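You operate a simulated robot arm through the tools that you are given. There is no shell and no other tool. Be economical: measure what you need, move in short steps, check, and stop when the job is done.

The job below is to be done with a simulated two-armed robot. You get a single attempt, and the scene is never put back.

TASK
Put the yellow cube on the clear end of the power bench. Take the battery pack marked "Pack T-46" from the top of the charging bench and put it on the clear end of the plaster table. Put the valve motor that says "R-41" from the top of the site box on the open shelf of the ply store and the valve motor labelled "R-52" on the black mat. Put the grey roll on the top of the white sill board. Put the cream cloth bag on top of the white hawk. Put the beige open box that says "J-79" from the top of the fixings bench on the shelf under the charging bench. Put the grey bead from the shelf under the sorter on the low shelf of the window bench. The order is free. Set down upright: battery pack, valve motor, grey roll.

The check looks at the end state, three seconds after you hand in, the way a careful person would. Anything else that was tipped, shoved, dropped, spilled or broken makes it a failure. Flat cloth is picked up by pressing the open fingertips on it (5 to 10 N) and closing them slowly along it; thin cloth reads only 2 to 8 mm in the jaws.

THE ROBOT
Two 7-joint arms with fingered hands on one trunk, on a base that drives. Base frame: it is fixed to the floor where the robot stands at the start and does not move with it; the origin is under the middle of the robot, x ahead of it, y to its left, z up; the surface under the hand at the start is at about z = 800. Lengths are in mm, angles in degrees, forces in N, time in s.
The left shoulder is at the start at [37, 125, 1210], the right one opposite. With the tool pointing down near the work surface each hand reaches from about 360 to 820 mm from the robot's upright axis, wherever it stands, measured 20 degrees to its own side. Places, roughly: battery pack [-1250, 2000, 1000]; beige open box [250, -500, 750]; black mat [-1300, -2700, 800]; clear end of the plaster table [1500, 1000, 800]; clear end of the power bench (80x25 cm) [2780, -3400, 840]; cream cloth bag [-1500, -250, 1000]; grey bead (3x12x3 cm) [500, -600, 400]; grey roll (7x7x9 cm) [-1400, -200, 1000]; low shelf of the window bench [-1400, -1100, 400]; open shelf of the ply store [-1500, -200, 1000]; shelf under the charging bench [-1400, 1800, 400]; top of the white sill board [-1400, -900, 900]; valve motor [-1250, 500, 500]; white hawk (20x20x13 cm) [1300, 400, 800]; yellow cube (3x3x3 cm) [500, -200, 800]. Payload 4 kg a hand.
The TCP of each hand is the grasp point between the finger pads, 29 mm short of the fingertips. In the tool frame z runs along the fingers and y along their closing line. The gripper opens to 100 mm. The gripper's body begins 34 mm behind the TCP. The gripper is a hand of 5 fingers: y runs from the thumb to the fingers, the wrist lies at [-15, -105, -177] in the tool frame, and closing takes about 1.5 s.
Orientation is that of the tool frame in the base frame, as a unit quaternion [w, x, y, z]. With the fingers straight down and the wrist toward the robot, the tool's x, y and z point along [0, 1, 0], [1, 0, 0] and [0, 0, -1] of the base frame.

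THE INTERFACE
- The arms move only by the tool drive_tool. It takes "left_commands", "right_commands" or both (then of equal length, played together; a hand with none holds still); each is a list of rows, each an object of numbers (a shift or turn left out is 0, a gripper value left out holds the last): "tx", "ty", "tz": the shift along the tool's x, y, z in mm; "rx", "ry", "rz": the turn, a rotation vector about the tool's x, y, z in degrees. In form: [{"tx": .., "ty": .., "tz": .., "rx": .., "ry": .., "rz": ..}, ...]. A call has 1 to 20 rows; each row shifts and turns the commanded pose from where the row before left it, along the tool's axes as they then stand. "left_fingers" and "right_fingers" are, for a hand that has rows, the gripper command, from -1 (shut) to 1 (fully open), values between in proportion, set as the call begins (left out, the last holds). Rows are played at 5 a second. More than 50 mm and 8.6 degrees between two rows, or a gripper value outside its range, and nothing of the call is played. Where a pose cannot be reached the arm comes as near as it can. A force on the tool above 40 N (or 10 N above the force at the start of the call, whichever is more), or a blocked arm, ends the call early, and 0.2 s more pass. Each finger travels about 45 mm/s and halts on what it meets, pressing with about 26 N; the grip force reading is that of the motor and also rises with nothing between the fingers. The clock runs only during rows and for 0.2 s after the last one: add rows that do not move to give the fingers time. It gives the time, the measured TCP pose, the force on the tool (base axes), the opening and the grip force at its end, in the units of the frame above (readings bear some noise), with the torque about the TCP (base axes, N m) and any sound that the robot's microphone picked up.
- Cameras (640 x 400 px; columns grow to the right, rows downward): "scene" is now at [110.2, -38.8, 1331.6]; the picture's right is [-0.47, -0.88, 0.00], its down [-0.58, 0.31, -0.75] and it looks along [0.67, -0.35, -0.66] (base axes); focal length 256 px, centre (320, 200). "left" rides on the left gripper at [-66, -86, -121] in its tool frame; the picture's right is [-0.76, -0.31, 0.58], its down [0.59, -0.70, 0.40] and it looks along [0.28, 0.64, 0.71] (tool axes); focal length 247 px, centre (320, 200). "right" rides on the right gripper at [66, -86, -121] in its tool frame; the picture's right is [-0.76, 0.31, -0.58], its down [-0.59, -0.70, 0.40] and it looks along [-0.28, 0.64, 0.71] (tool axes); focal length 247 px, centre (320, 200). There is no depth. A picture from a camera that has moved, and an enlarged one, comes with that camera's place and axes in the base frame and with its lens. The place of the scene camera against the robot may be out by one fixed shift of up to 12 mm in any direction.
- snapshot(camera): a new picture of that camera. It takes no simulated time.
- raise_lower(by): slides the trunk up (or, below 0, down) by that many mm; the arms and the scene camera ride with it, the base frame stays. It gives what a move gives, with no picture.
- base_move(legs): drives the robot by 1 to 6 legs, each [ahead, turn to the left] in mm and degrees, along the robot's own axes; the way and the turn of a leg run together, so that a leg with both is an arc; at most 1500 mm and 180 degrees a leg. The arms and the cameras ride along, it lands a little off, and it stops where it bumps. It gives what a move gives.
- set_grasp(shape, hand): the hand has 5 fingers and takes this shape, open, in about a second: jaw (thumb against the fingers, like two jaws); tri (thumb and two fingers); tip (a fingertip pinch); poke (one finger out to press); point (the index stretched); flat (the hand flat); cup (the hand cupped); fist (a fist). The gripper value then closes the fingers along that shape, each until it touches; the sizes above hold for jaw. It gives what a move gives, with no picture.
- turn_head(pan, tilt): turns the head with the scene camera to pan (to the left, within 80 degrees either way) and tilt (down, from -29 to 69), counted from straight ahead of the robot. It gives what a move gives.
- close_up(camera, box): a new picture of the part [left, top, right, bottom] of that camera's present view, enlarged. It takes no simulated time.
- finish_job(): hands the job in; it is judged then, once.

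Work in short steps. Places have to be worked out from the pictures, the camera data and where the tool is seen: move nearer, look again, correct. Check each grasp and each placing, and mend what went wrong. You have 483 turns and 230 pictures in all, those below and enlarged ones among them. Open the grippers and draw the arms clear of the work before you hand the job in, unless the task says otherwise; then end with one line.

The tools are called after ">>>" as a command line: name --argument value ..., lists and objects as JSON in quotes. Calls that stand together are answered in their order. drive_tool: Moves the arms, as the interface text tells. Its arguments: {"type":"object","properties":{"left_commands":{"type":"array","items":{"type":"object","properties":{"tx":{"type":"number"},"ty":{"type":"number"},"tz":{"type":"number"},"rx":{"type":"number"},"ry":{"type":"number"},"rz":{"type":"number"}}}},"left_fingers":{"type":"number"},"right_commands":{"type":"array","items":{"type":"object","properties":{"tx":{"type":"number"},"ty":{"type":"number"},"tz":{"type":"number"},"rx":{"type":"number"},"ry":{"type":"number"},"rz":{"type":"number"}}}},"right_fingers":{"type":"number"}},"required":[]} The other tools are called the same way: raise_lower (by) slides the trunk up or down; set_grasp (shape, hand) gives the hand a shape; base_move (legs) drives the base; turn_head (pan, tilt) turns the head that bears the scene camera; snapshot (camera) takes a picture; close_up (camera, box) takes an enlarged picture of a part of a camera's view; finish_job () hands the job in.

At the start:

```text
t: 0.0
left_tool_pos: [516.8, -58.1, 1099.6]
left_tcp_rot: [-0.001, 0.707, 0.707, 0.0]
left_ft_force: [0.1, 0.0, 0.5]
left_ft_torque: [-0.01, -0.01, 0.01]
left_opening: 99.7
left_gripper_force: 0.0
left_shape: jaw
right_tool_pos: [294.6, -429.3, 1058.6]
right_tcp_rot: [0.0, 0.707, 0.708, 0.001]
right_ft_force: [-0.3, 0.0, -0.5]
right_ft_torque: [0.03, -0.02, 0.02]
right_opening: 99.5
right_gripper_force: 0.1
right_shape: jaw
trunk travel left (down, up): [-408.0, 339.0]
robot x, y, heading: [2.8, -3.5, -0.1]
head pan, tilt: [-28.0, 41.0]
```

scene: 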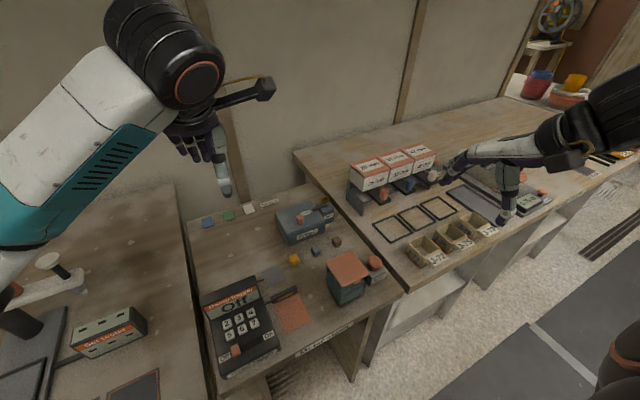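
right: 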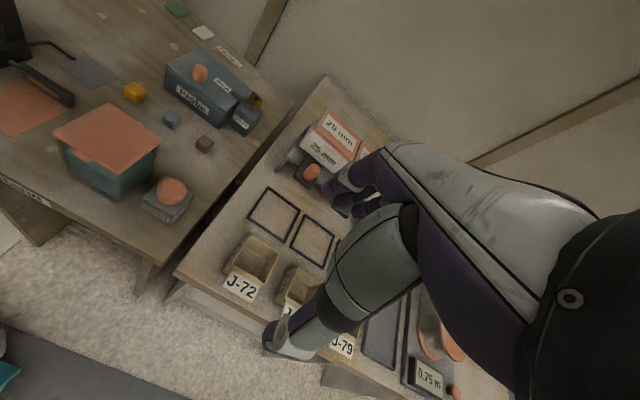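
left: 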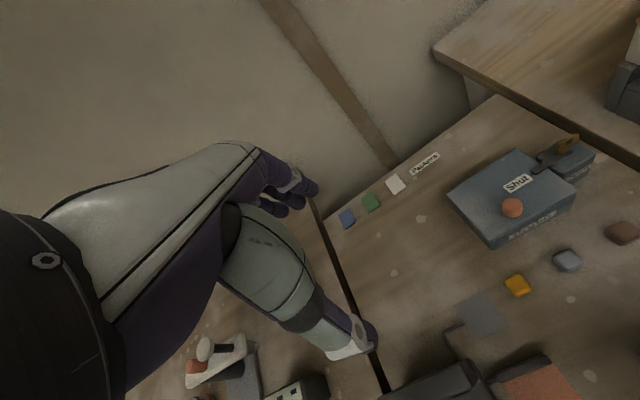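

I'll start by surveying: first a closer look at the area ahead, where the yellow cube and the J-boxes are.

>>> close_up --camera "scene" --box '[180, 180, 420, 330]'

>>> close_up --camera "scene" --box '[340, 130, 580, 280]'

```text
2.67 times, centred on (300, 255) of scene
camera zoom: at [110.2, -38.8, 1331.6], right [-0.47, -0.88, 0.0], down [-0.58, 0.31, -0.75], along [0.67, -0.35, -0.66], focal length 682 px, centre (373, 53)
```

zoom: 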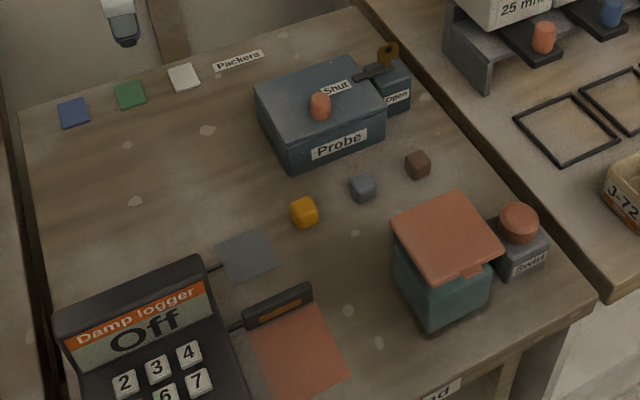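

```text
2.67 times, centred on (460, 205) of scene
camera zoom: at [110.2, -38.8, 1331.6], right [-0.47, -0.88, 0.0], down [-0.58, 0.31, -0.75], along [0.67, -0.35, -0.66], focal length 682 px, centre (-53, 187)
```

zoom: 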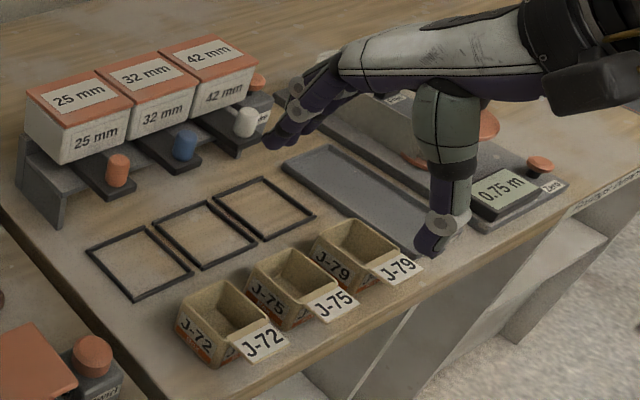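

Yellow cube at about [476,-155,815], box J-79 on the bench to the right. I'll look around to learn the room.

>>> turn_head --pan -75 --tilt 25

>>> snapshot --camera "scene"

>>> turn_head --pan 70 --tilt 25

>>> snapshot --camera "scene"

>>> turn_head --pan 15 --tilt 20

>>> snapshot --camera "scene"

```text
t: 1.1
left_tool_pos: [517.1, -56.9, 1100.2]
left_tcp_rot: [-0.001, 0.708, 0.707, 0.0]
left_ft_force: [0.2, 0.1, 1.1]
left_ft_torque: [-0.02, 0.01, -0.01]
left_opening: 99.4
left_gripper_force: 0.0
left_shape: jaw
right_tool_pos: [294.0, -430.0, 1056.3]
right_tcp_rot: [0.002, 0.707, 0.707, 0.001]
right_ft_force: [-0.2, -0.1, 0.2]
right_ft_torque: [0.02, 0.03, 0.02]
right_opening: 99.7
right_gripper_force: 0.0
right_shape: jaw
trunk travel left (down, up): [-408.0, 339.0]
robot x, y, heading: [2.2, 3.2, -0.2]
head pan, tilt: [-75.0, 25.0]
```

```text
224 pictures are left
camera scene: at [59.7, -88.2, 1356.4], right [-0.97, -0.26, 0.0], down [-0.11, 0.41, -0.91], along [0.23, -0.88, -0.42], focal length 256 px, centre (320, 200)
```

scene: 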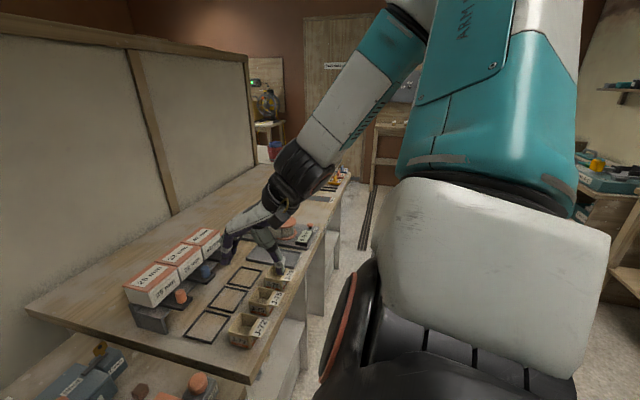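

```text
t: 3.4
left_tool_pos: [517.6, -57.4, 1099.8]
left_tcp_rot: [0.0, 0.707, 0.707, 0.0]
left_ft_force: [0.4, -0.4, 0.0]
left_ft_torque: [-0.02, 0.01, -0.01]
left_opening: 99.7
left_gripper_force: 0.0
left_shape: jaw
right_tool_pos: [294.0, -429.4, 1057.7]
right_tcp_rot: [0.0, 0.707, 0.707, 0.0]
right_ft_force: [-0.3, -0.9, -0.1]
right_ft_torque: [-0.03, -0.01, 0.0]
right_opening: 99.9
right_gripper_force: 0.2
right_shape: jaw
trunk travel left (down, up): [-408.0, 339.0]
robot x, y, heading: [3.0, -1.4, 0.0]
head pan, tilt: [70.0, 25.0]
```

```text
223 pictures are left
camera scene: at [67.3, 87.3, 1356.5], right [0.94, -0.34, 0.0], down [-0.15, -0.4, -0.91], along [0.31, 0.85, -0.42], focal length 256 px, centre (320, 200)
```

scene: 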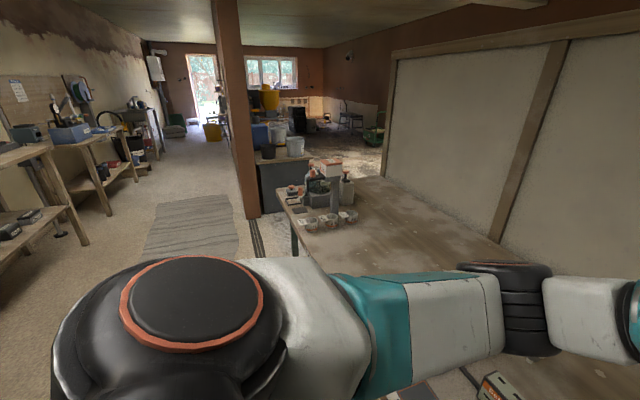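

```text
t: 4.7
left_tool_pos: [516.9, -58.1, 1098.9]
left_tcp_rot: [-0.001, 0.707, 0.708, 0.0]
left_ft_force: [-0.4, -0.1, 0.7]
left_ft_torque: [-0.01, -0.01, 0.03]
left_opening: 100.0
left_gripper_force: 0.0
left_shape: jaw
right_tool_pos: [295.6, -429.6, 1056.4]
right_tcp_rot: [0.001, 0.707, 0.707, 0.001]
right_ft_force: [0.7, 0.1, 0.0]
right_ft_torque: [0.01, -0.03, -0.01]
right_opening: 100.1
right_gripper_force: 0.0
right_shape: jaw
trunk travel left (down, up): [-408.0, 339.0]
robot x, y, heading: [1.7, 2.2, 0.2]
head pan, tilt: [15.0, 20.0]
```

```text
222 pictures are left
camera scene: at [125.7, 24.9, 1364.5], right [0.26, -0.97, 0.0], down [-0.33, -0.09, -0.94], along [0.91, 0.24, -0.34], focal length 256 px, centre (320, 200)
```

scene: 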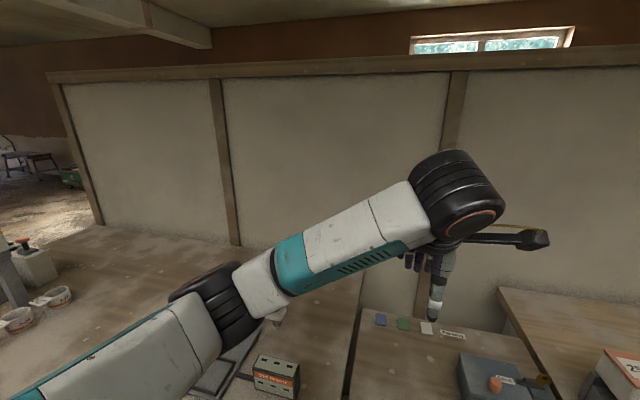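

A partition stands ahead; west benches behind me. I start with J-79 (est. [338,-625,830]); move the right hand back out of the way and look close from the head.

>>> turn_head --pan -60 --tilt 45

>>> drive_tool --right_commands '[{"ty": -40}, {"ty": -40, "tx": -40}, {"tx": -40}]'

>>> snapshot --camera "scene"

>>> snapshot --camera "right"

```text
t: 6.2
left_tool_pos: [517.1, -57.3, 1099.9]
left_tcp_rot: [0.001, 0.707, 0.707, -0.001]
left_ft_force: [0.1, 0.4, -0.1]
left_ft_torque: [0.0, -0.04, -0.01]
left_opening: 99.7
left_gripper_force: 0.0
left_shape: jaw
right_tool_pos: [293.5, -428.5, 1057.4]
right_tcp_rot: [0.001, 0.708, 0.707, 0.0]
right_ft_force: [-0.6, -0.2, -0.8]
right_ft_torque: [0.0, 0.0, -0.02]
right_opening: 99.5
right_gripper_force: 0.1
right_shape: jaw
trunk travel left (down, up): [-408.0, 339.0]
robot x, y, heading: [-0.8, 1.4, 0.0]
head pan, tilt: [-60.0, 45.0]
```

```text
refused: row 2 steps farther than a row can; nothing moved
```

```text
221 pictures are left
camera scene: at [76.5, -69.6, 1325.9], right [-0.87, -0.5, 0.0], down [-0.35, 0.61, -0.71], along [0.35, -0.61, -0.71], focal length 256 px, centre (320, 200)
```

scene: 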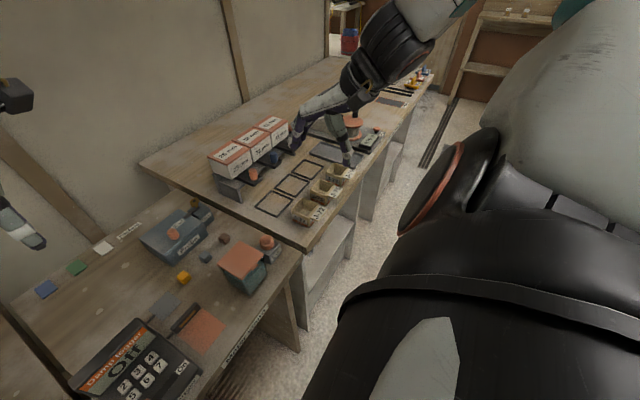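

```text
220 pictures are left
camera right: at [207.8, -363.0, 1178.2], right [0.31, -0.76, 0.58], down [-0.7, -0.59, -0.4], along [0.64, -0.28, -0.71], focal length 247 px, centre (320, 200)
```

right: 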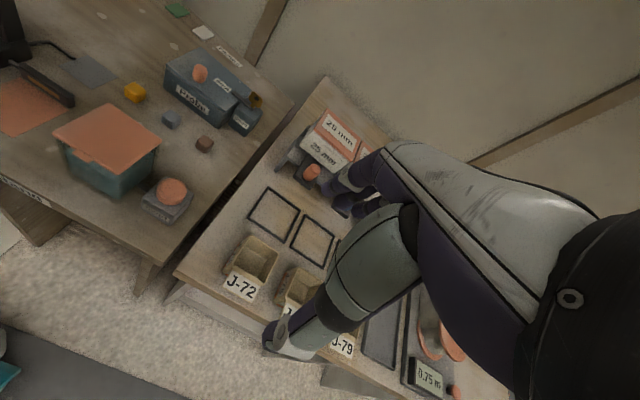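

Rows are limited to 50 mm in total. I'll drive so the fixings bench is straight ahead: back up, and shift right by ~620 mm.

>>> base_move --legs '[[-350, 0], [0, -90], [600, 0], [0, 90]]'

>>> turn_head --pan 0 --tilt 40

>>> snapshot --camera "scene"

```text
t: 19.3
left_tool_pos: [157.4, -673.4, 1100.3]
left_tcp_rot: [0.0, 0.715, 0.699, 0.0]
left_ft_force: [0.9, 0.2, -0.1]
left_ft_torque: [0.01, -0.01, 0.02]
left_opening: 99.5
left_gripper_force: 0.1
left_shape: jaw
right_tool_pos: [-74.8, -1039.7, 1056.9]
right_tcp_rot: [0.0, 0.715, 0.699, 0.0]
right_ft_force: [-0.3, 1.0, -0.3]
right_ft_torque: [-0.01, 0.0, 0.01]
right_opening: 99.9
right_gripper_force: 0.2
right_shape: jaw
trunk travel left (down, up): [-408.0, 339.0]
robot x, y, heading: [-359.5, -606.0, -1.4]
head pan, tilt: [-60.0, 45.0]
```

```text
t: 20.6
left_tool_pos: [157.7, -672.8, 1100.3]
left_tcp_rot: [0.0, 0.715, 0.699, 0.0]
left_ft_force: [1.0, 0.5, -0.1]
left_ft_torque: [-0.01, 0.01, -0.03]
left_opening: 99.8
left_gripper_force: 0.0
left_shape: jaw
right_tool_pos: [-74.0, -1039.2, 1056.5]
right_tcp_rot: [0.0, 0.715, 0.699, 0.001]
right_ft_force: [-0.9, 0.2, -0.6]
right_ft_torque: [-0.04, 0.0, 0.03]
right_opening: 99.6
right_gripper_force: 0.0
right_shape: jaw
trunk travel left (down, up): [-408.0, 339.0]
robot x, y, heading: [-359.7, -603.0, -1.2]
head pan, tilt: [0.0, 40.0]
```

```text
219 pictures are left
camera scene: at [-238.5, -606.1, 1333.1], right [-0.02, -1.0, 0.0], down [-0.64, 0.02, -0.77], along [0.77, -0.02, -0.64], focal length 256 px, centre (320, 200)
```

scene: 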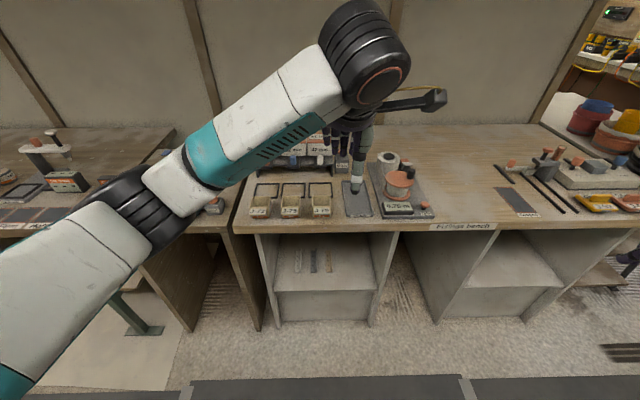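

Beads are visible on the shelf below. Zoom on them and the boxes.

>>> close_up --camera "scene" --box '[236, 140, 396, 340]'

```text
2.00 times, centred on (316, 240) of scene
camera zoom: at [-238.5, -606.1, 1333.1], right [-0.02, -1.0, 0.0], down [-0.64, 0.02, -0.77], along [0.77, -0.02, -0.64], focal length 511 px, centre (328, 120)
```

zoom: 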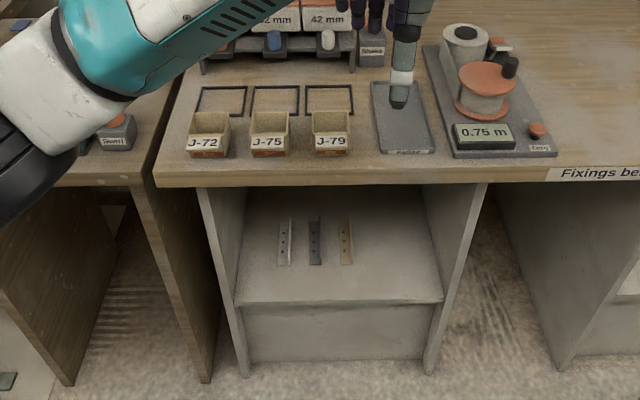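

Grey bead is the middle one on the shelf; J-79 is the right-most box (~57 mm wide, ~30 mm gap to J-75). I zoom on the hand to learn its geometry.

>>> close_up --camera "scene" --box '[300, 80, 460, 220]'

>>> snapshot --camera "left"

```text
2.86 times, centred on (380, 150) of scene
camera zoom: at [-238.5, -606.1, 1333.1], right [-0.02, -1.0, 0.0], down [-0.64, 0.02, -0.77], along [0.77, -0.02, -0.64], focal length 730 px, centre (149, 343)
```

zoom: 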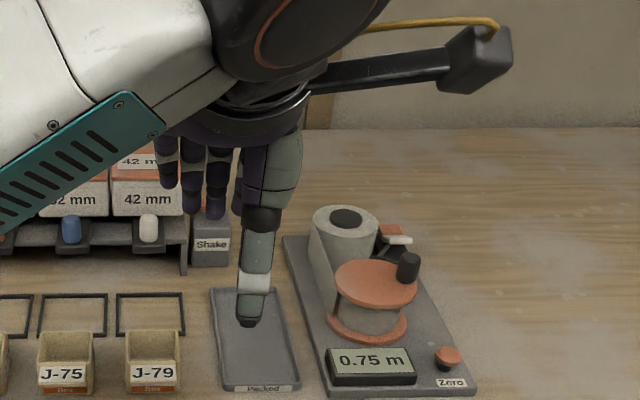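

```text
216 pictures are left
camera left: at [69.4, -737.5, 1220.0], right [-0.32, -0.75, -0.58], down [-0.69, 0.6, -0.4], along [0.65, 0.27, -0.71], focal length 247 px, centre (320, 200)
```

left: 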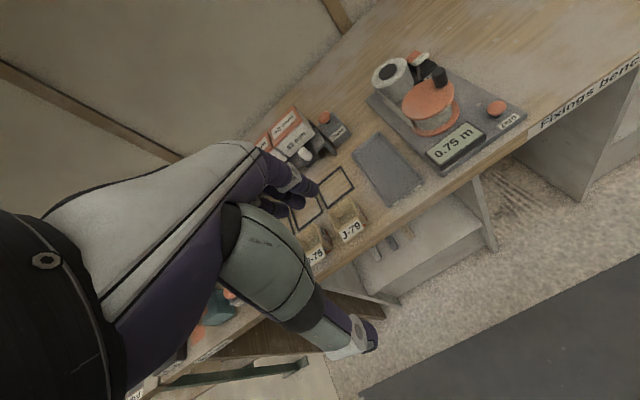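

The left hand will take the bead and the right the box, both with fingers tilted 45° forward and closing sideways. First reorient the left hand.

>>> drive_tool --left_commands '[{"rz": 8.2, "tx": 30}, {"rz": 8.2, "tx": 30}, {"rz": 8.2, "tx": 30}, {"rz": 8.2}, {"rz": 8.2}, {"rz": 8.2}, {"rz": 8.2}, {"rz": 8.2}, {"rz": 8.2}, {"rz": 8.2}, {"rz": 8}, {"ry": 7.5}, {"ry": 7.5}, {"ry": 7.5}, {"ry": 7.5}, {"ry": 7.5}, {"ry": 7.5}]'

>>> snapshot --camera "scene"

```text
t: 24.2
left_tool_pos: [171.5, -585.7, 1099.7]
left_tcp_rot: [0.005, 0.923, -0.011, 0.384]
left_ft_force: [-0.7, 0.0, -0.3]
left_ft_torque: [0.01, 0.0, 0.01]
left_opening: 99.6
left_gripper_force: 0.1
left_shape: jaw
right_tool_pos: [-74.6, -1038.7, 1057.0]
right_tcp_rot: [0.0, 0.715, 0.699, 0.001]
right_ft_force: [0.5, -0.2, 0.2]
right_ft_torque: [0.03, -0.03, 0.02]
right_opening: 99.8
right_gripper_force: 0.1
right_shape: jaw
trunk travel left (down, up): [-408.0, 339.0]
robot x, y, heading: [-359.1, -603.2, -1.7]
head pan, tilt: [0.0, 40.0]
```

```text
215 pictures are left
camera scene: at [-238.7, -605.8, 1333.1], right [-0.02, -1.0, 0.0], down [-0.64, 0.01, -0.77], along [0.77, -0.02, -0.64], focal length 256 px, centre (320, 200)
```

scene: 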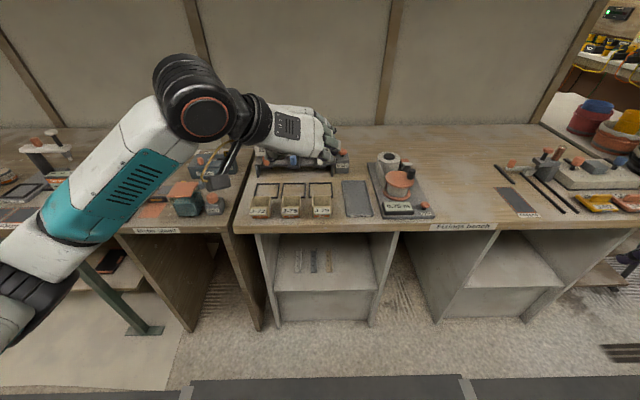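

Everything of the arms is in front of the bench edge (x<200), so lower the trunk 350 mm and look at the shelf.

>>> raise_lower --by -350

>>> snapshot --camera "scene"

>>> snapshot --camera "left"

```text
t: 27.6
left_tool_pos: [172.7, -585.3, 749.8]
left_tcp_rot: [0.004, 0.924, -0.01, 0.383]
left_ft_force: [-0.2, 0.4, 0.6]
left_ft_torque: [-0.03, 0.0, 0.01]
left_opening: 99.5
left_gripper_force: 0.0
left_shape: jaw
right_tool_pos: [-45.1, -1040.5, 634.7]
right_tcp_rot: [-0.109, 0.707, 0.691, -0.106]
right_ft_force: [0.4, 0.4, 0.3]
right_ft_torque: [0.0, -0.01, 0.02]
right_opening: 99.7
right_gripper_force: 0.1
right_shape: jaw
trunk travel left (down, up): [-58.0, 689.0]
robot x, y, heading: [-357.3, -603.7, -1.5]
head pan, tilt: [0.0, 40.0]
```

```text
214 pictures are left
camera scene: at [-119.1, -608.7, 969.7], right [-0.02, -1.0, 0.0], down [-0.64, 0.01, -0.77], along [0.77, -0.02, -0.64], focal length 256 px, centre (320, 200)
```

scene: 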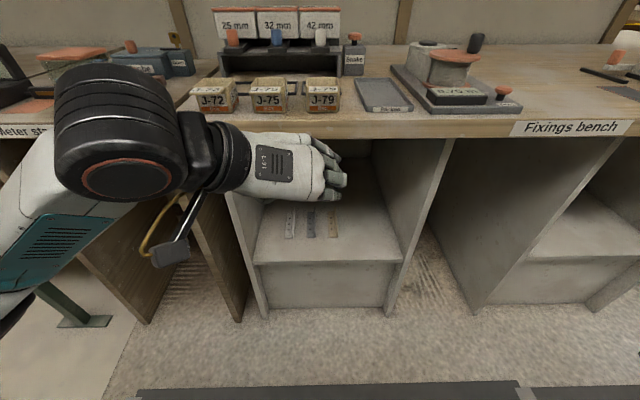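

```text
213 pictures are left
camera left: at [41.3, -496.8, 788.7], right [-0.12, 0.31, -0.94], down [0.71, 0.69, 0.13], along [0.69, -0.66, -0.3], focal length 247 px, centre (320, 200)
```

left: 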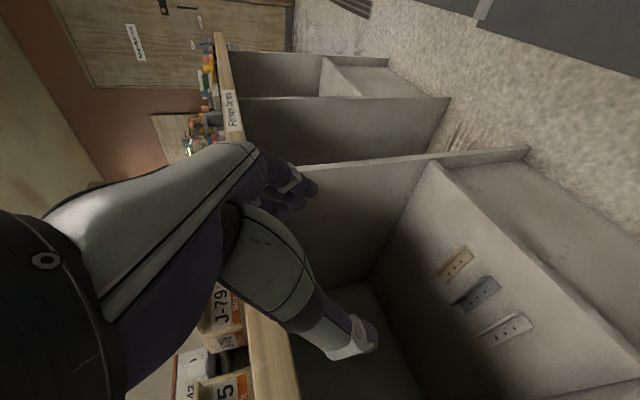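

Triangulated grey bead at about [472,-596,388], shelf top ≈378, shelf front x≈324. I lower the left hand in front of the bench, narrowing fingers to ~60 mm, then look.

>>> drive_tool --left_commands '[{"tx": -31.8, "tz": 31.8}, {"tx": -31.8, "tz": 31.8}, {"tx": -31.8, "tz": 31.8}, {"tx": -31.8, "tz": 31.8}, {"tx": -31.8, "tz": 31.8}, {"tx": -31.8, "tz": 31.8}]' --left_fingers 0.2

>>> base_move --legs '[[80, 0]]'

>>> snapshot --camera "scene"

>>> snapshot --camera "left"

```text
t: 29.0
left_tool_pos: [172.4, -585.3, 476.7]
left_tcp_rot: [0.005, 0.924, -0.012, 0.383]
left_ft_force: [0.2, 0.2, -0.3]
left_ft_torque: [0.01, 0.02, 0.02]
left_opening: 60.2
left_gripper_force: 0.1
left_shape: jaw
right_tool_pos: [-44.7, -1041.3, 634.5]
right_tcp_rot: [-0.109, 0.707, 0.691, -0.106]
right_ft_force: [0.3, -0.2, 0.3]
right_ft_torque: [-0.04, 0.0, -0.02]
right_opening: 99.7
right_gripper_force: 0.1
right_shape: jaw
trunk travel left (down, up): [-58.0, 689.0]
robot x, y, heading: [-363.4, -604.5, -1.2]
head pan, tilt: [0.0, 40.0]
```

```text
t: 30.1
left_tool_pos: [253.2, -586.3, 476.8]
left_tcp_rot: [0.004, 0.924, -0.011, 0.382]
left_ft_force: [0.5, -0.4, 0.1]
left_ft_torque: [-0.01, -0.02, 0.0]
left_opening: 60.1
left_gripper_force: 0.0
left_shape: jaw
right_tool_pos: [35.4, -1042.3, 633.8]
right_tcp_rot: [-0.109, 0.706, 0.691, -0.106]
right_ft_force: [-0.7, 0.3, -0.1]
right_ft_torque: [-0.02, 0.02, 0.0]
right_opening: 99.7
right_gripper_force: 0.2
right_shape: jaw
trunk travel left (down, up): [-58.0, 689.0]
robot x, y, heading: [-277.7, -602.8, -1.2]
head pan, tilt: [0.0, 40.0]
```

```text
212 pictures are left
camera scene: at [-37.9, -610.6, 969.5], right [-0.02, -1.0, 0.0], down [-0.64, 0.01, -0.77], along [0.77, -0.02, -0.64], focal length 256 px, centre (320, 200)
```

scene: 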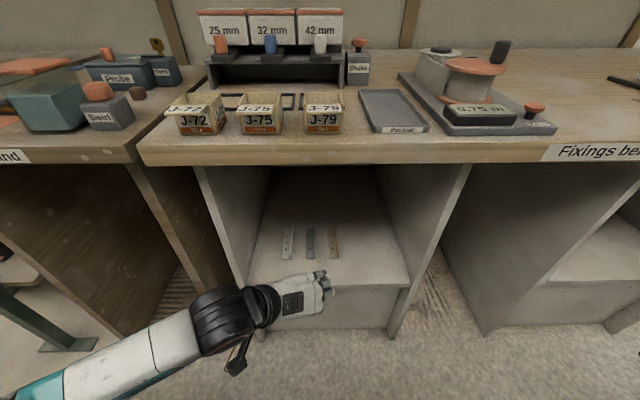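

```text
211 pictures are left
camera left: at [122.6, -498.5, 515.9], right [-0.12, 0.31, -0.94], down [0.71, 0.69, 0.13], along [0.69, -0.66, -0.3], focal length 247 px, centre (320, 200)
```

left: 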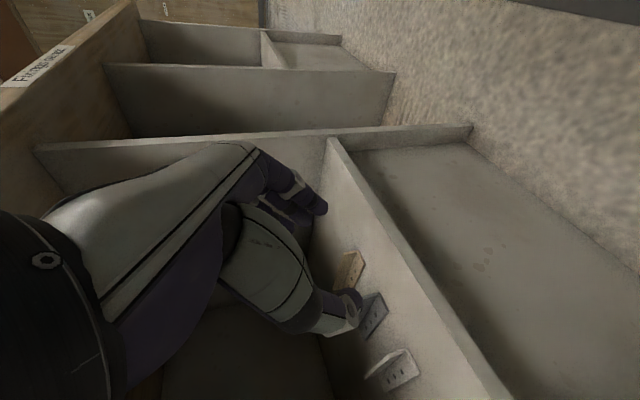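

Forward along the shelf to x≈435 staying above the bead, then check with the hand camera.

>>> drive_tool --left_commands '[{"tx": 28, "tz": 36, "ty": 1.5}, {"tx": 28, "tz": 36, "ty": 1.5}, {"tx": 28, "tz": 36, "ty": 1.5}, {"tx": 28, "tz": 36, "ty": 1.5}]'

>>> snapshot --camera "left"

>>> close_up --camera "scene" --box '[230, 180, 390, 320]'

```text
t: 31.1
left_tool_pos: [435.8, -598.2, 456.4]
left_tcp_rot: [0.005, 0.924, -0.011, 0.383]
left_ft_force: [-0.1, -0.5, 1.5]
left_ft_torque: [-0.01, 0.02, 0.0]
left_opening: 60.6
left_gripper_force: 0.0
left_shape: jaw
right_tool_pos: [35.9, -1041.7, 633.3]
right_tcp_rot: [-0.109, 0.706, 0.691, -0.107]
right_ft_force: [0.1, -0.6, -0.6]
right_ft_torque: [-0.03, 0.01, 0.02]
right_opening: 99.7
right_gripper_force: 0.1
right_shape: jaw
trunk travel left (down, up): [-58.0, 689.0]
robot x, y, heading: [-277.5, -605.7, -1.3]
head pan, tilt: [0.0, 40.0]
```

```text
210 pictures are left
camera left: at [305.6, -508.9, 495.0], right [-0.12, 0.31, -0.94], down [0.71, 0.69, 0.13], along [0.69, -0.66, -0.3], focal length 247 px, centre (320, 200)
```

left: 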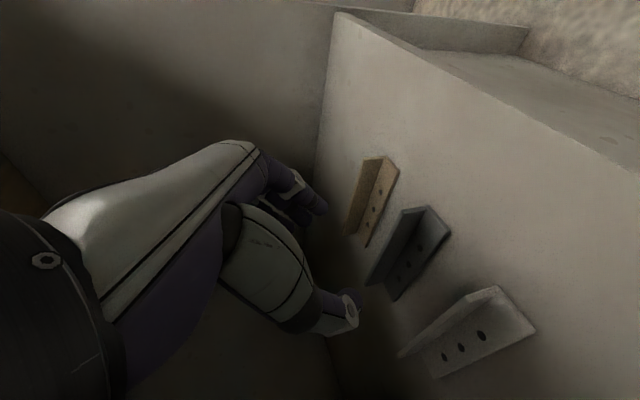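

```text
2.86 times, centred on (310, 250) of scene
camera zoom: at [-38.0, -610.6, 969.5], right [-0.02, -1.0, 0.0], down [-0.64, 0.01, -0.77], along [0.77, -0.02, -0.64], focal length 730 px, centre (349, 57)
```

zoom: 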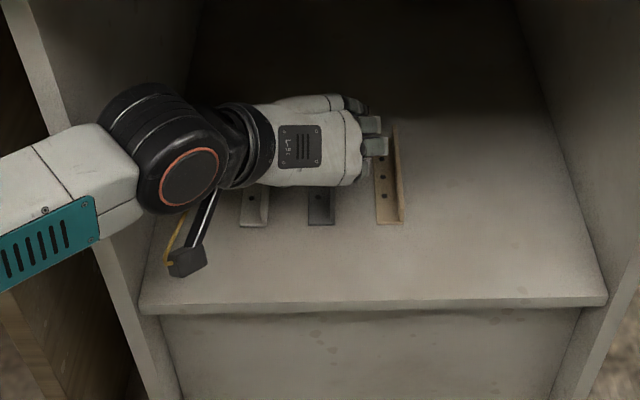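

Hand camera puts the bead centre at y≈-583, so shift +14 mm, narrow to 50 mm and descend.

>>> drive_tool --left_commands '[{"ty": -14}, {}, {"tx": -14, "tz": 14}, {"tx": -10, "tz": 10}]' --left_fingers 0.0

>>> snapshot --camera "left"

>>> close_up --camera "scene" --box '[250, 200, 370, 290]'

```text
t: 32.1
left_tool_pos: [435.9, -581.8, 421.6]
left_tcp_rot: [0.005, 0.924, -0.01, 0.383]
left_ft_force: [-0.3, -0.2, -0.3]
left_ft_torque: [-0.01, 0.02, 0.03]
left_opening: 50.4
left_gripper_force: 0.0
left_shape: jaw
right_tool_pos: [36.2, -1042.5, 633.3]
right_tcp_rot: [-0.109, 0.707, 0.69, -0.106]
right_ft_force: [1.5, -1.2, 0.4]
right_ft_torque: [0.01, 0.0, -0.02]
right_opening: 99.7
right_gripper_force: 0.0
right_shape: jaw
trunk travel left (down, up): [-58.0, 689.0]
robot x, y, heading: [-280.1, -602.0, -1.2]
head pan, tilt: [0.0, 40.0]
```

```text
208 pictures are left
camera left: at [305.3, -494.2, 460.9], right [-0.12, 0.31, -0.94], down [0.71, 0.69, 0.13], along [0.69, -0.66, -0.3], focal length 247 px, centre (320, 200)
```

left: 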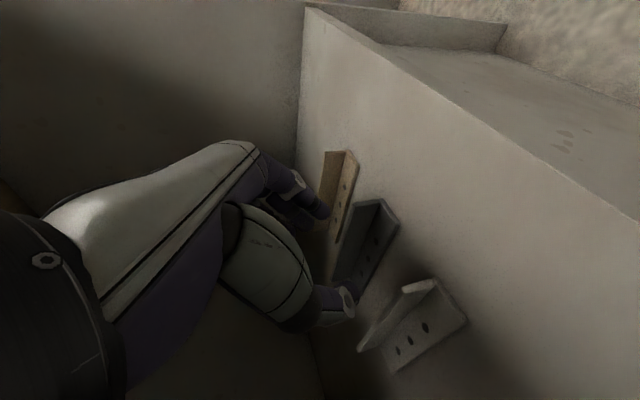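

```text
4.44 times, centred on (310, 245) of scene
camera zoom: at [-37.9, -610.6, 969.5], right [-0.02, -1.0, 0.0], down [-0.64, 0.01, -0.77], along [0.77, -0.02, -0.64], focal length 1136 px, centre (364, 0)
```

zoom: 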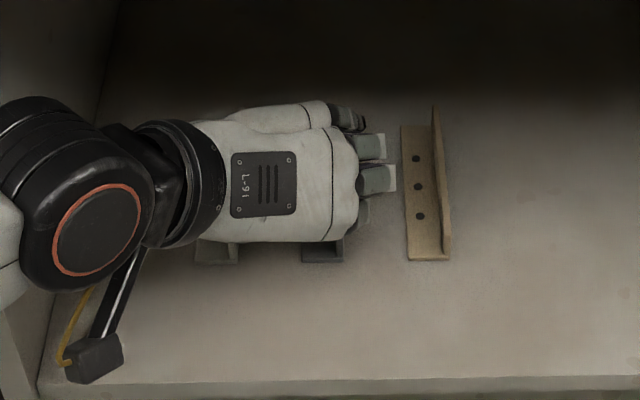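

Clearances look right; descend ~10 mm more and close gently.

>>> drive_tool --left_commands '[{"tx": -4, "tz": 4}, {"tx": -3, "tz": 3}]'

>>> drive_tool --left_commands '[{}, {}, {}, {}, {}, {}]' --left_fingers -1

>>> snapshot --camera "left"

```text
t: 32.7
left_tool_pos: [434.1, -583.1, 411.5]
left_tcp_rot: [0.004, 0.924, -0.012, 0.382]
left_ft_force: [0.5, -0.1, -0.5]
left_ft_torque: [0.03, 0.01, -0.01]
left_opening: 50.2
left_gripper_force: 0.0
left_shape: jaw
right_tool_pos: [35.4, -1042.4, 634.2]
right_tcp_rot: [-0.109, 0.706, 0.691, -0.106]
right_ft_force: [0.5, -0.2, -0.7]
right_ft_torque: [0.01, -0.02, -0.02]
right_opening: 99.9
right_gripper_force: 0.1
right_shape: jaw
trunk travel left (down, up): [-58.0, 689.0]
robot x, y, heading: [-276.4, -603.0, -1.2]
head pan, tilt: [0.0, 40.0]
```

```text
t: 34.1
left_tool_pos: [433.9, -583.5, 411.6]
left_tcp_rot: [0.004, 0.923, -0.011, 0.384]
left_ft_force: [0.0, 1.3, 0.6]
left_ft_torque: [-0.01, 0.01, 0.0]
left_opening: 0.0
left_gripper_force: 25.6
left_shape: jaw
right_tool_pos: [35.8, -1041.9, 634.9]
right_tcp_rot: [-0.109, 0.707, 0.691, -0.106]
right_ft_force: [0.7, -0.1, 0.5]
right_ft_torque: [0.0, 0.0, 0.03]
right_opening: 99.6
right_gripper_force: 0.1
right_shape: jaw
trunk travel left (down, up): [-58.0, 689.0]
robot x, y, heading: [-275.6, -604.7, -1.3]
head pan, tilt: [0.0, 40.0]
```

```text
206 pictures are left
camera left: at [304.3, -494.6, 450.4], right [-0.12, 0.31, -0.94], down [0.71, 0.69, 0.13], along [0.69, -0.66, -0.3], focal length 247 px, centre (320, 200)
```

left: 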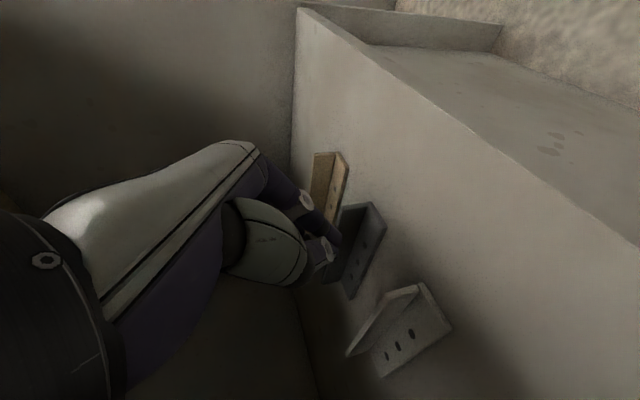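

Closed on nothing, so the bead sits lower (shelf ~360) and at y≈-593. Reopen, shift, go lower.

>>> drive_tool --left_commands '[{}, {}, {}, {}, {"ty": 9}, {"tx": 10, "tz": 10}, {"tx": -4, "tz": 4}, {"tx": -4, "tz": 4}]' --left_fingers 0.0

>>> snapshot --camera "left"

```text
t: 35.9
left_tool_pos: [446.9, -591.5, 399.4]
left_tcp_rot: [0.005, 0.925, -0.011, 0.381]
left_ft_force: [0.0, 0.6, -0.1]
left_ft_torque: [-0.04, -0.04, 0.01]
left_opening: 49.9
left_gripper_force: 0.0
left_shape: jaw
right_tool_pos: [35.7, -1042.8, 633.9]
right_tcp_rot: [-0.11, 0.707, 0.691, -0.107]
right_ft_force: [-0.2, 0.7, -0.3]
right_ft_torque: [0.0, 0.02, 0.01]
right_opening: 99.8
right_gripper_force: 0.0
right_shape: jaw
trunk travel left (down, up): [-58.0, 689.0]
robot x, y, heading: [-278.2, -603.6, -1.4]
head pan, tilt: [0.0, 40.0]
```

```text
205 pictures are left
camera left: at [317.1, -504.2, 438.2], right [-0.12, 0.31, -0.94], down [0.71, 0.69, 0.13], along [0.69, -0.66, -0.3], focal length 247 px, centre (320, 200)
```

left: 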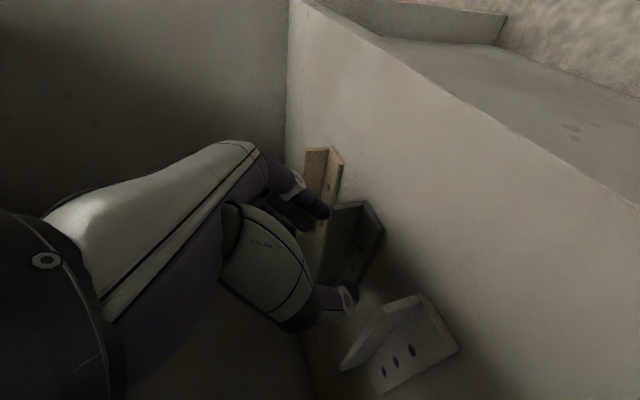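

Descend in small steps watching force.

>>> drive_tool --left_commands '[{"tx": -3, "tz": 3}, {"tx": -3, "tz": 3}, {"tx": -3, "tz": 3}]'

>>> snapshot --camera "left"

```text
t: 36.7
left_tool_pos: [446.3, -592.6, 386.2]
left_tcp_rot: [0.005, 0.924, -0.011, 0.382]
left_ft_force: [0.7, 0.0, 0.2]
left_ft_torque: [0.0, 0.03, -0.02]
left_opening: 49.5
left_gripper_force: 0.1
left_shape: jaw
right_tool_pos: [35.9, -1042.9, 633.4]
right_tcp_rot: [-0.109, 0.706, 0.691, -0.107]
right_ft_force: [-0.3, 0.1, 0.5]
right_ft_torque: [0.01, 0.0, 0.06]
right_opening: 100.0
right_gripper_force: 0.1
right_shape: jaw
trunk travel left (down, up): [-58.0, 689.0]
robot x, y, heading: [-279.7, -605.5, -1.4]
head pan, tilt: [0.0, 40.0]
```

```text
204 pictures are left
camera left: at [317.3, -504.7, 425.1], right [-0.12, 0.31, -0.94], down [0.71, 0.69, 0.13], along [0.69, -0.66, -0.3], focal length 247 px, centre (320, 200)
```

left: 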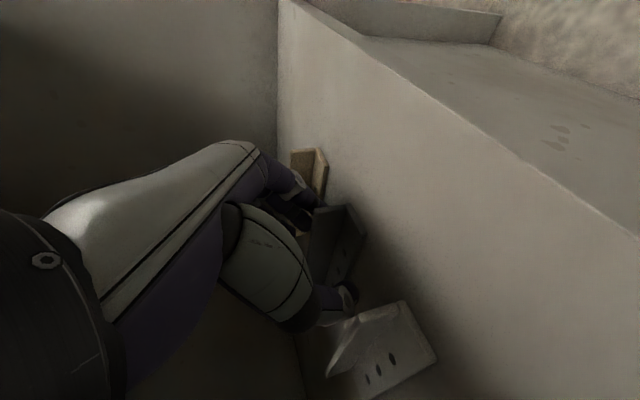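

Now the fingers straddle the bead; close.

>>> drive_tool --left_commands '[{}, {}, {}, {}, {}, {}]' --left_fingers -1

>>> snapshot --camera "left"

```text
t: 38.1
left_tool_pos: [446.7, -592.5, 386.8]
left_tcp_rot: [0.005, 0.924, -0.011, 0.383]
left_ft_force: [0.0, 0.1, 0.5]
left_ft_torque: [-0.02, 0.0, 0.03]
left_opening: 0.1
left_gripper_force: 25.8
left_shape: jaw
right_tool_pos: [36.5, -1042.1, 634.0]
right_tcp_rot: [-0.109, 0.707, 0.691, -0.107]
right_ft_force: [0.7, 0.4, -1.2]
right_ft_torque: [-0.01, -0.01, 0.03]
right_opening: 99.6
right_gripper_force: 0.1
right_shape: jaw
trunk travel left (down, up): [-58.0, 689.0]
robot x, y, heading: [-277.6, -605.2, -1.3]
head pan, tilt: [0.0, 40.0]
```

```text
203 pictures are left
camera left: at [317.5, -504.6, 425.3], right [-0.12, 0.31, -0.94], down [0.71, 0.69, 0.13], along [0.69, -0.66, -0.3], focal length 247 px, centre (320, 200)
```

left: 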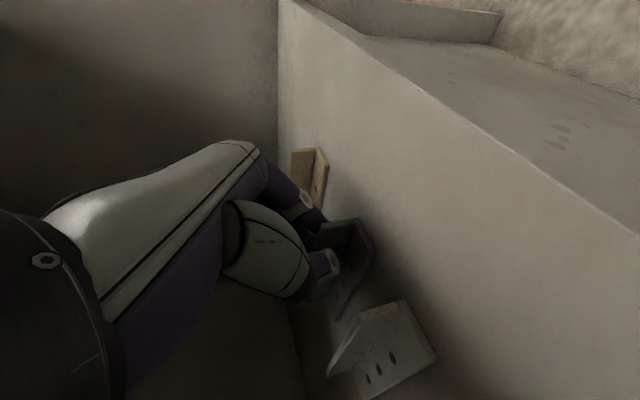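

Still 0 opening: tips pass above the flange. Reopen and look, then descend further.

>>> drive_tool --left_commands '[{}, {}, {}, {}, {}]' --left_fingers 0.0

>>> close_up --camera "left" --box '[240, 130, 480, 400]'

```text
t: 39.3
left_tool_pos: [446.6, -592.7, 387.7]
left_tcp_rot: [0.005, 0.924, -0.011, 0.382]
left_ft_force: [0.2, 0.5, 0.5]
left_ft_torque: [-0.02, 0.02, -0.01]
left_opening: 49.7
left_gripper_force: 0.1
left_shape: jaw
right_tool_pos: [36.3, -1042.6, 633.4]
right_tcp_rot: [-0.108, 0.707, 0.691, -0.107]
right_ft_force: [-0.6, -0.9, -0.3]
right_ft_torque: [0.02, -0.01, -0.01]
right_opening: 99.9
right_gripper_force: 0.0
right_shape: jaw
trunk travel left (down, up): [-58.0, 689.0]
robot x, y, heading: [-278.0, -603.6, -1.2]
head pan, tilt: [0.0, 40.0]
```

```text
1.48 times, centred on (360, 265) of left
camera zoom: at [317.5, -504.6, 425.3], right [-0.12, 0.31, -0.94], down [0.71, 0.69, 0.13], along [0.69, -0.66, -0.3], focal length 366 px, centre (261, 104)
```

zoom: 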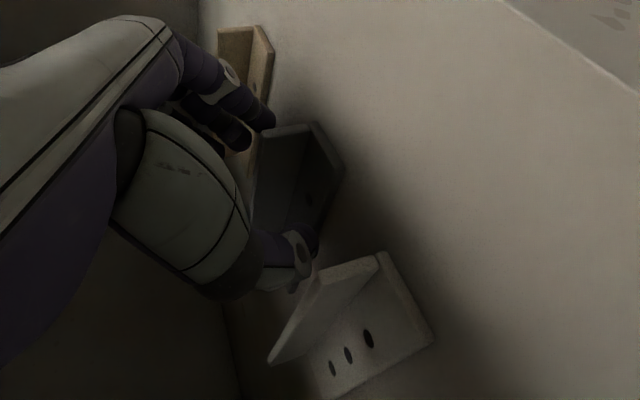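

Refined from flange width: shelf z≈347, bead near end x≈443, centre y≈-596. Move forward 28 mm and down 10 mm.

>>> drive_tool --left_commands '[{"ty": 3}, {"tx": 10, "tz": 10}, {"tx": 10, "tz": 10}, {"tx": -3.5, "tz": 3.5}, {"tx": -3.5, "tz": 3.5}]'

>>> snapshot --camera "left"

```text
t: 40.5
left_tool_pos: [476.4, -596.4, 379.7]
left_tcp_rot: [0.005, 0.923, -0.011, 0.385]
left_ft_force: [-2.4, 1.1, 8.9]
left_ft_torque: [-0.24, -0.06, -0.06]
left_opening: 50.1
left_gripper_force: 0.1
left_shape: jaw
right_tool_pos: [35.4, -1042.3, 634.3]
right_tcp_rot: [-0.109, 0.706, 0.691, -0.106]
right_ft_force: [-0.5, -0.4, 1.4]
right_ft_torque: [-0.01, 0.03, 0.01]
right_opening: 99.9
right_gripper_force: 0.1
right_shape: jaw
trunk travel left (down, up): [-58.0, 689.0]
robot x, y, heading: [-278.3, -604.8, -1.3]
head pan, tilt: [0.0, 40.0]
```

```text
201 pictures are left
camera left: at [346.0, -508.4, 417.8], right [-0.12, 0.31, -0.94], down [0.71, 0.69, 0.14], along [0.69, -0.66, -0.3], focal length 247 px, centre (320, 200)
```

left: 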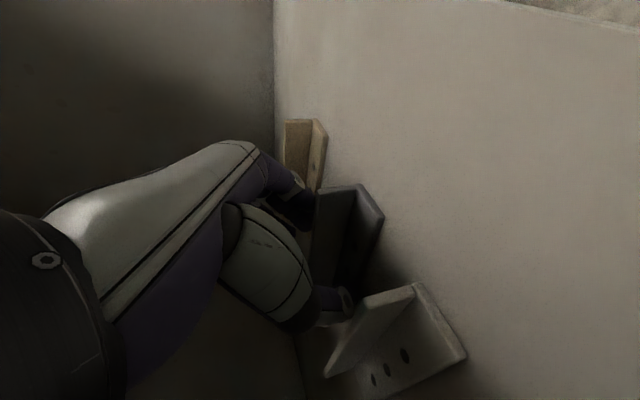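

Contact at ~9 N, so the tips touch the shelf. Ease up 2 mm and close.

>>> drive_tool --left_commands '[{"tx": 2, "tz": -2}, {}, {}, {}, {}, {}, {}]' --left_fingers -1

>>> snapshot --camera "left"

```text
t: 42.1
left_tool_pos: [477.7, -595.4, 381.4]
left_tcp_rot: [0.005, 0.924, -0.01, 0.383]
left_ft_force: [-1.3, 3.2, 10.1]
left_ft_torque: [0.33, -0.22, 0.08]
left_opening: 19.7
left_gripper_force: 25.7
left_shape: jaw
right_tool_pos: [36.2, -1043.0, 634.1]
right_tcp_rot: [-0.109, 0.707, 0.691, -0.106]
right_ft_force: [0.8, -0.8, 0.2]
right_ft_torque: [0.01, 0.03, 0.02]
right_opening: 99.8
right_gripper_force: 0.1
right_shape: jaw
trunk travel left (down, up): [-58.0, 689.0]
robot x, y, heading: [-276.1, -603.0, -1.3]
head pan, tilt: [0.0, 40.0]
```

```text
200 pictures are left
camera left: at [345.9, -507.6, 419.1], right [-0.12, 0.31, -0.94], down [0.71, 0.69, 0.14], along [0.69, -0.66, -0.3], focal length 247 px, centre (320, 200)
```

left: 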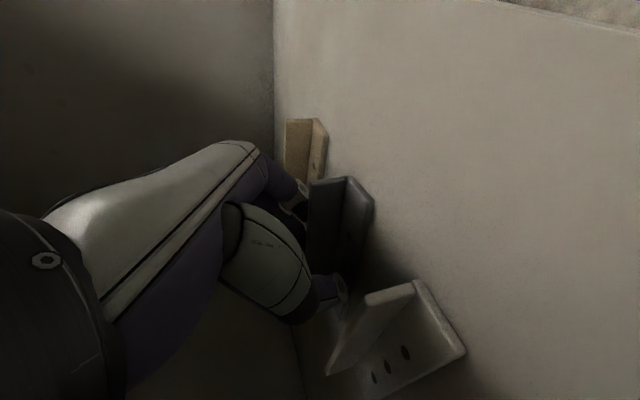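

Gripping at 19.7 mm. Lift 40 mm and check.

>>> drive_tool --left_commands '[{"tx": 7, "tz": -7}, {"tx": 7, "tz": -7}, {"tx": 14, "tz": -14}, {}]'

>>> snapshot --camera "left"

>>> close_up --camera "scene" --box '[250, 200, 370, 290]'

```text
t: 43.1
left_tool_pos: [474.6, -597.2, 419.0]
left_tcp_rot: [0.005, 0.924, -0.01, 0.382]
left_ft_force: [0.4, -0.2, -0.4]
left_ft_torque: [-0.01, 0.01, 0.02]
left_opening: 16.6
left_gripper_force: 25.6
left_shape: jaw
right_tool_pos: [37.0, -1043.4, 633.9]
right_tcp_rot: [-0.109, 0.707, 0.691, -0.106]
right_ft_force: [-0.2, -0.1, -0.3]
right_ft_torque: [-0.02, -0.01, 0.02]
right_opening: 99.9
right_gripper_force: 0.1
right_shape: jaw
trunk travel left (down, up): [-58.0, 689.0]
robot x, y, heading: [-279.2, -604.5, -1.1]
head pan, tilt: [0.0, 40.0]
```

```text
199 pictures are left
camera left: at [345.2, -507.7, 458.2], right [-0.12, 0.31, -0.94], down [0.71, 0.69, 0.13], along [0.69, -0.66, -0.3], focal length 247 px, centre (320, 200)
```

left: 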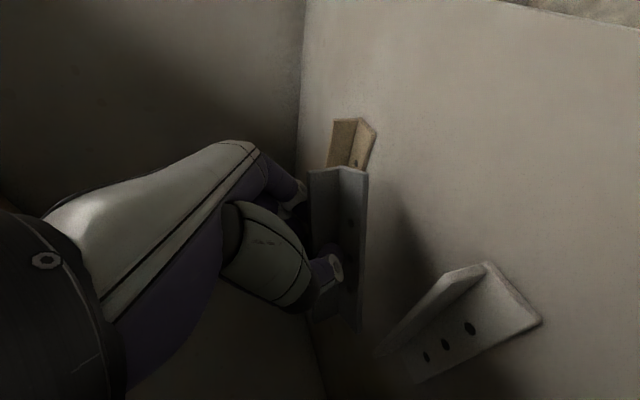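

```text
4.44 times, centred on (310, 245) of scene
camera zoom: at [-37.9, -610.6, 969.5], right [-0.02, -1.0, 0.0], down [-0.64, 0.01, -0.77], along [0.77, -0.02, -0.64], focal length 1136 px, centre (364, 0)
```

zoom: 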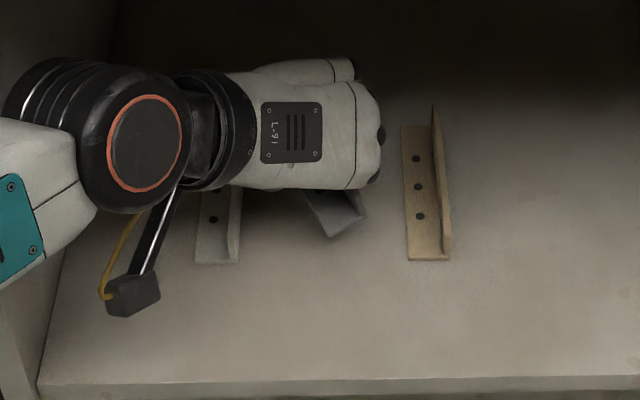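

Bead is held (slightly rolled). Raise a bit and withdraw with the hand, then back the base off.

>>> drive_tool --left_commands '[{"tx": 20, "tz": -20}, {"tx": 14, "tz": -14}, {"tx": -30, "tz": -30}, {"tx": -30, "tz": -30}, {"tx": -30, "tz": -30}, {"tx": -30, "tz": -30}, {"tx": -30, "tz": -30}]'

>>> base_move --legs '[[-150, 0]]'

>>> raise_lower --by 350

>>> snapshot --camera "left"

>>> snapshot --camera "scene"

```text
t: 44.7
left_tool_pos: [262.9, -592.4, 467.2]
left_tcp_rot: [0.004, 0.924, -0.011, 0.382]
left_ft_force: [-0.8, 0.4, -0.3]
left_ft_torque: [0.01, 0.0, 0.0]
left_opening: 16.3
left_gripper_force: 25.7
left_shape: jaw
right_tool_pos: [35.9, -1042.3, 633.6]
right_tcp_rot: [-0.109, 0.707, 0.691, -0.106]
right_ft_force: [-0.1, -0.1, -0.2]
right_ft_torque: [0.03, 0.0, -0.02]
right_opening: 99.7
right_gripper_force: 0.0
right_shape: jaw
trunk travel left (down, up): [-58.0, 689.0]
robot x, y, heading: [-279.5, -605.7, -1.3]
head pan, tilt: [0.0, 40.0]
```

```text
t: 46.0
left_tool_pos: [114.5, -588.7, 467.0]
left_tcp_rot: [0.005, 0.924, -0.012, 0.383]
left_ft_force: [0.4, 0.2, -1.2]
left_ft_torque: [-0.01, 0.0, -0.03]
left_opening: 16.4
left_gripper_force: 25.6
left_shape: jaw
right_tool_pos: [-112.4, -1039.6, 635.2]
right_tcp_rot: [-0.109, 0.708, 0.69, -0.107]
right_ft_force: [-0.3, -0.2, 0.4]
right_ft_torque: [0.01, 0.0, 0.01]
right_opening: 99.8
right_gripper_force: 0.1
right_shape: jaw
trunk travel left (down, up): [-58.0, 689.0]
robot x, y, heading: [-427.7, -602.3, -1.3]
head pan, tilt: [0.0, 40.0]
```

```text
t: 49.5
left_tool_pos: [115.0, -589.3, 815.9]
left_tcp_rot: [0.004, 0.924, -0.011, 0.383]
left_ft_force: [0.3, -0.1, -0.3]
left_ft_torque: [-0.02, -0.02, 0.02]
left_opening: 16.4
left_gripper_force: 26.4
left_shape: jaw
right_tool_pos: [-112.5, -1038.2, 983.7]
right_tcp_rot: [-0.109, 0.707, 0.691, -0.107]
right_ft_force: [0.4, -0.2, 0.0]
right_ft_torque: [0.04, 0.0, 0.01]
right_opening: 99.7
right_gripper_force: 0.1
right_shape: jaw
trunk travel left (down, up): [-408.0, 339.0]
robot x, y, heading: [-424.0, -603.7, -1.7]
head pan, tilt: [0.0, 40.0]
```

```text
197 pictures are left
camera left: at [-14.6, -500.7, 855.0], right [-0.12, 0.31, -0.94], down [0.72, 0.69, 0.13], along [0.69, -0.66, -0.3], focal length 247 px, centre (320, 200)
```

left: 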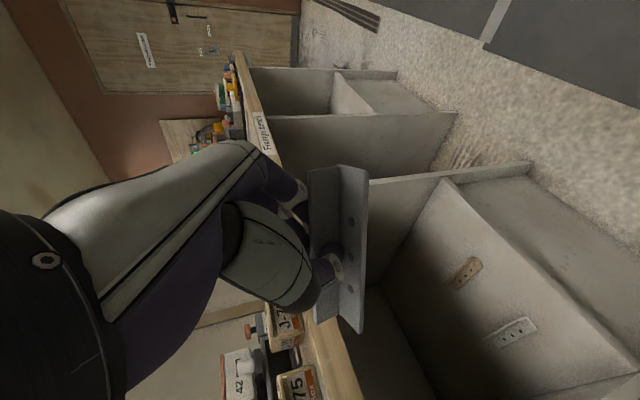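

```text
196 pictures are left
camera scene: at [-305.1, -604.5, 1333.0], right [-0.02, -1.0, 0.0], down [-0.64, 0.02, -0.77], along [0.77, -0.02, -0.64], focal length 256 px, centre (320, 200)
```

scene: 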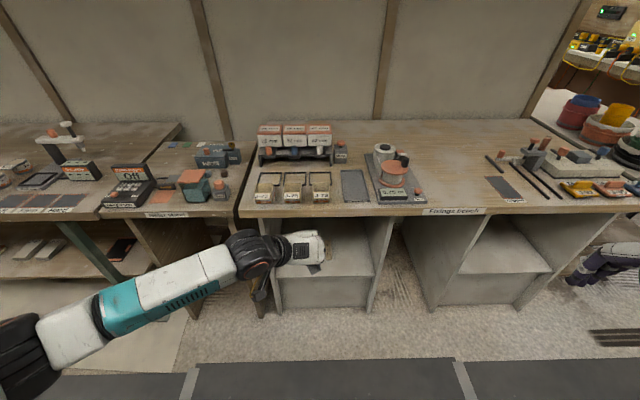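

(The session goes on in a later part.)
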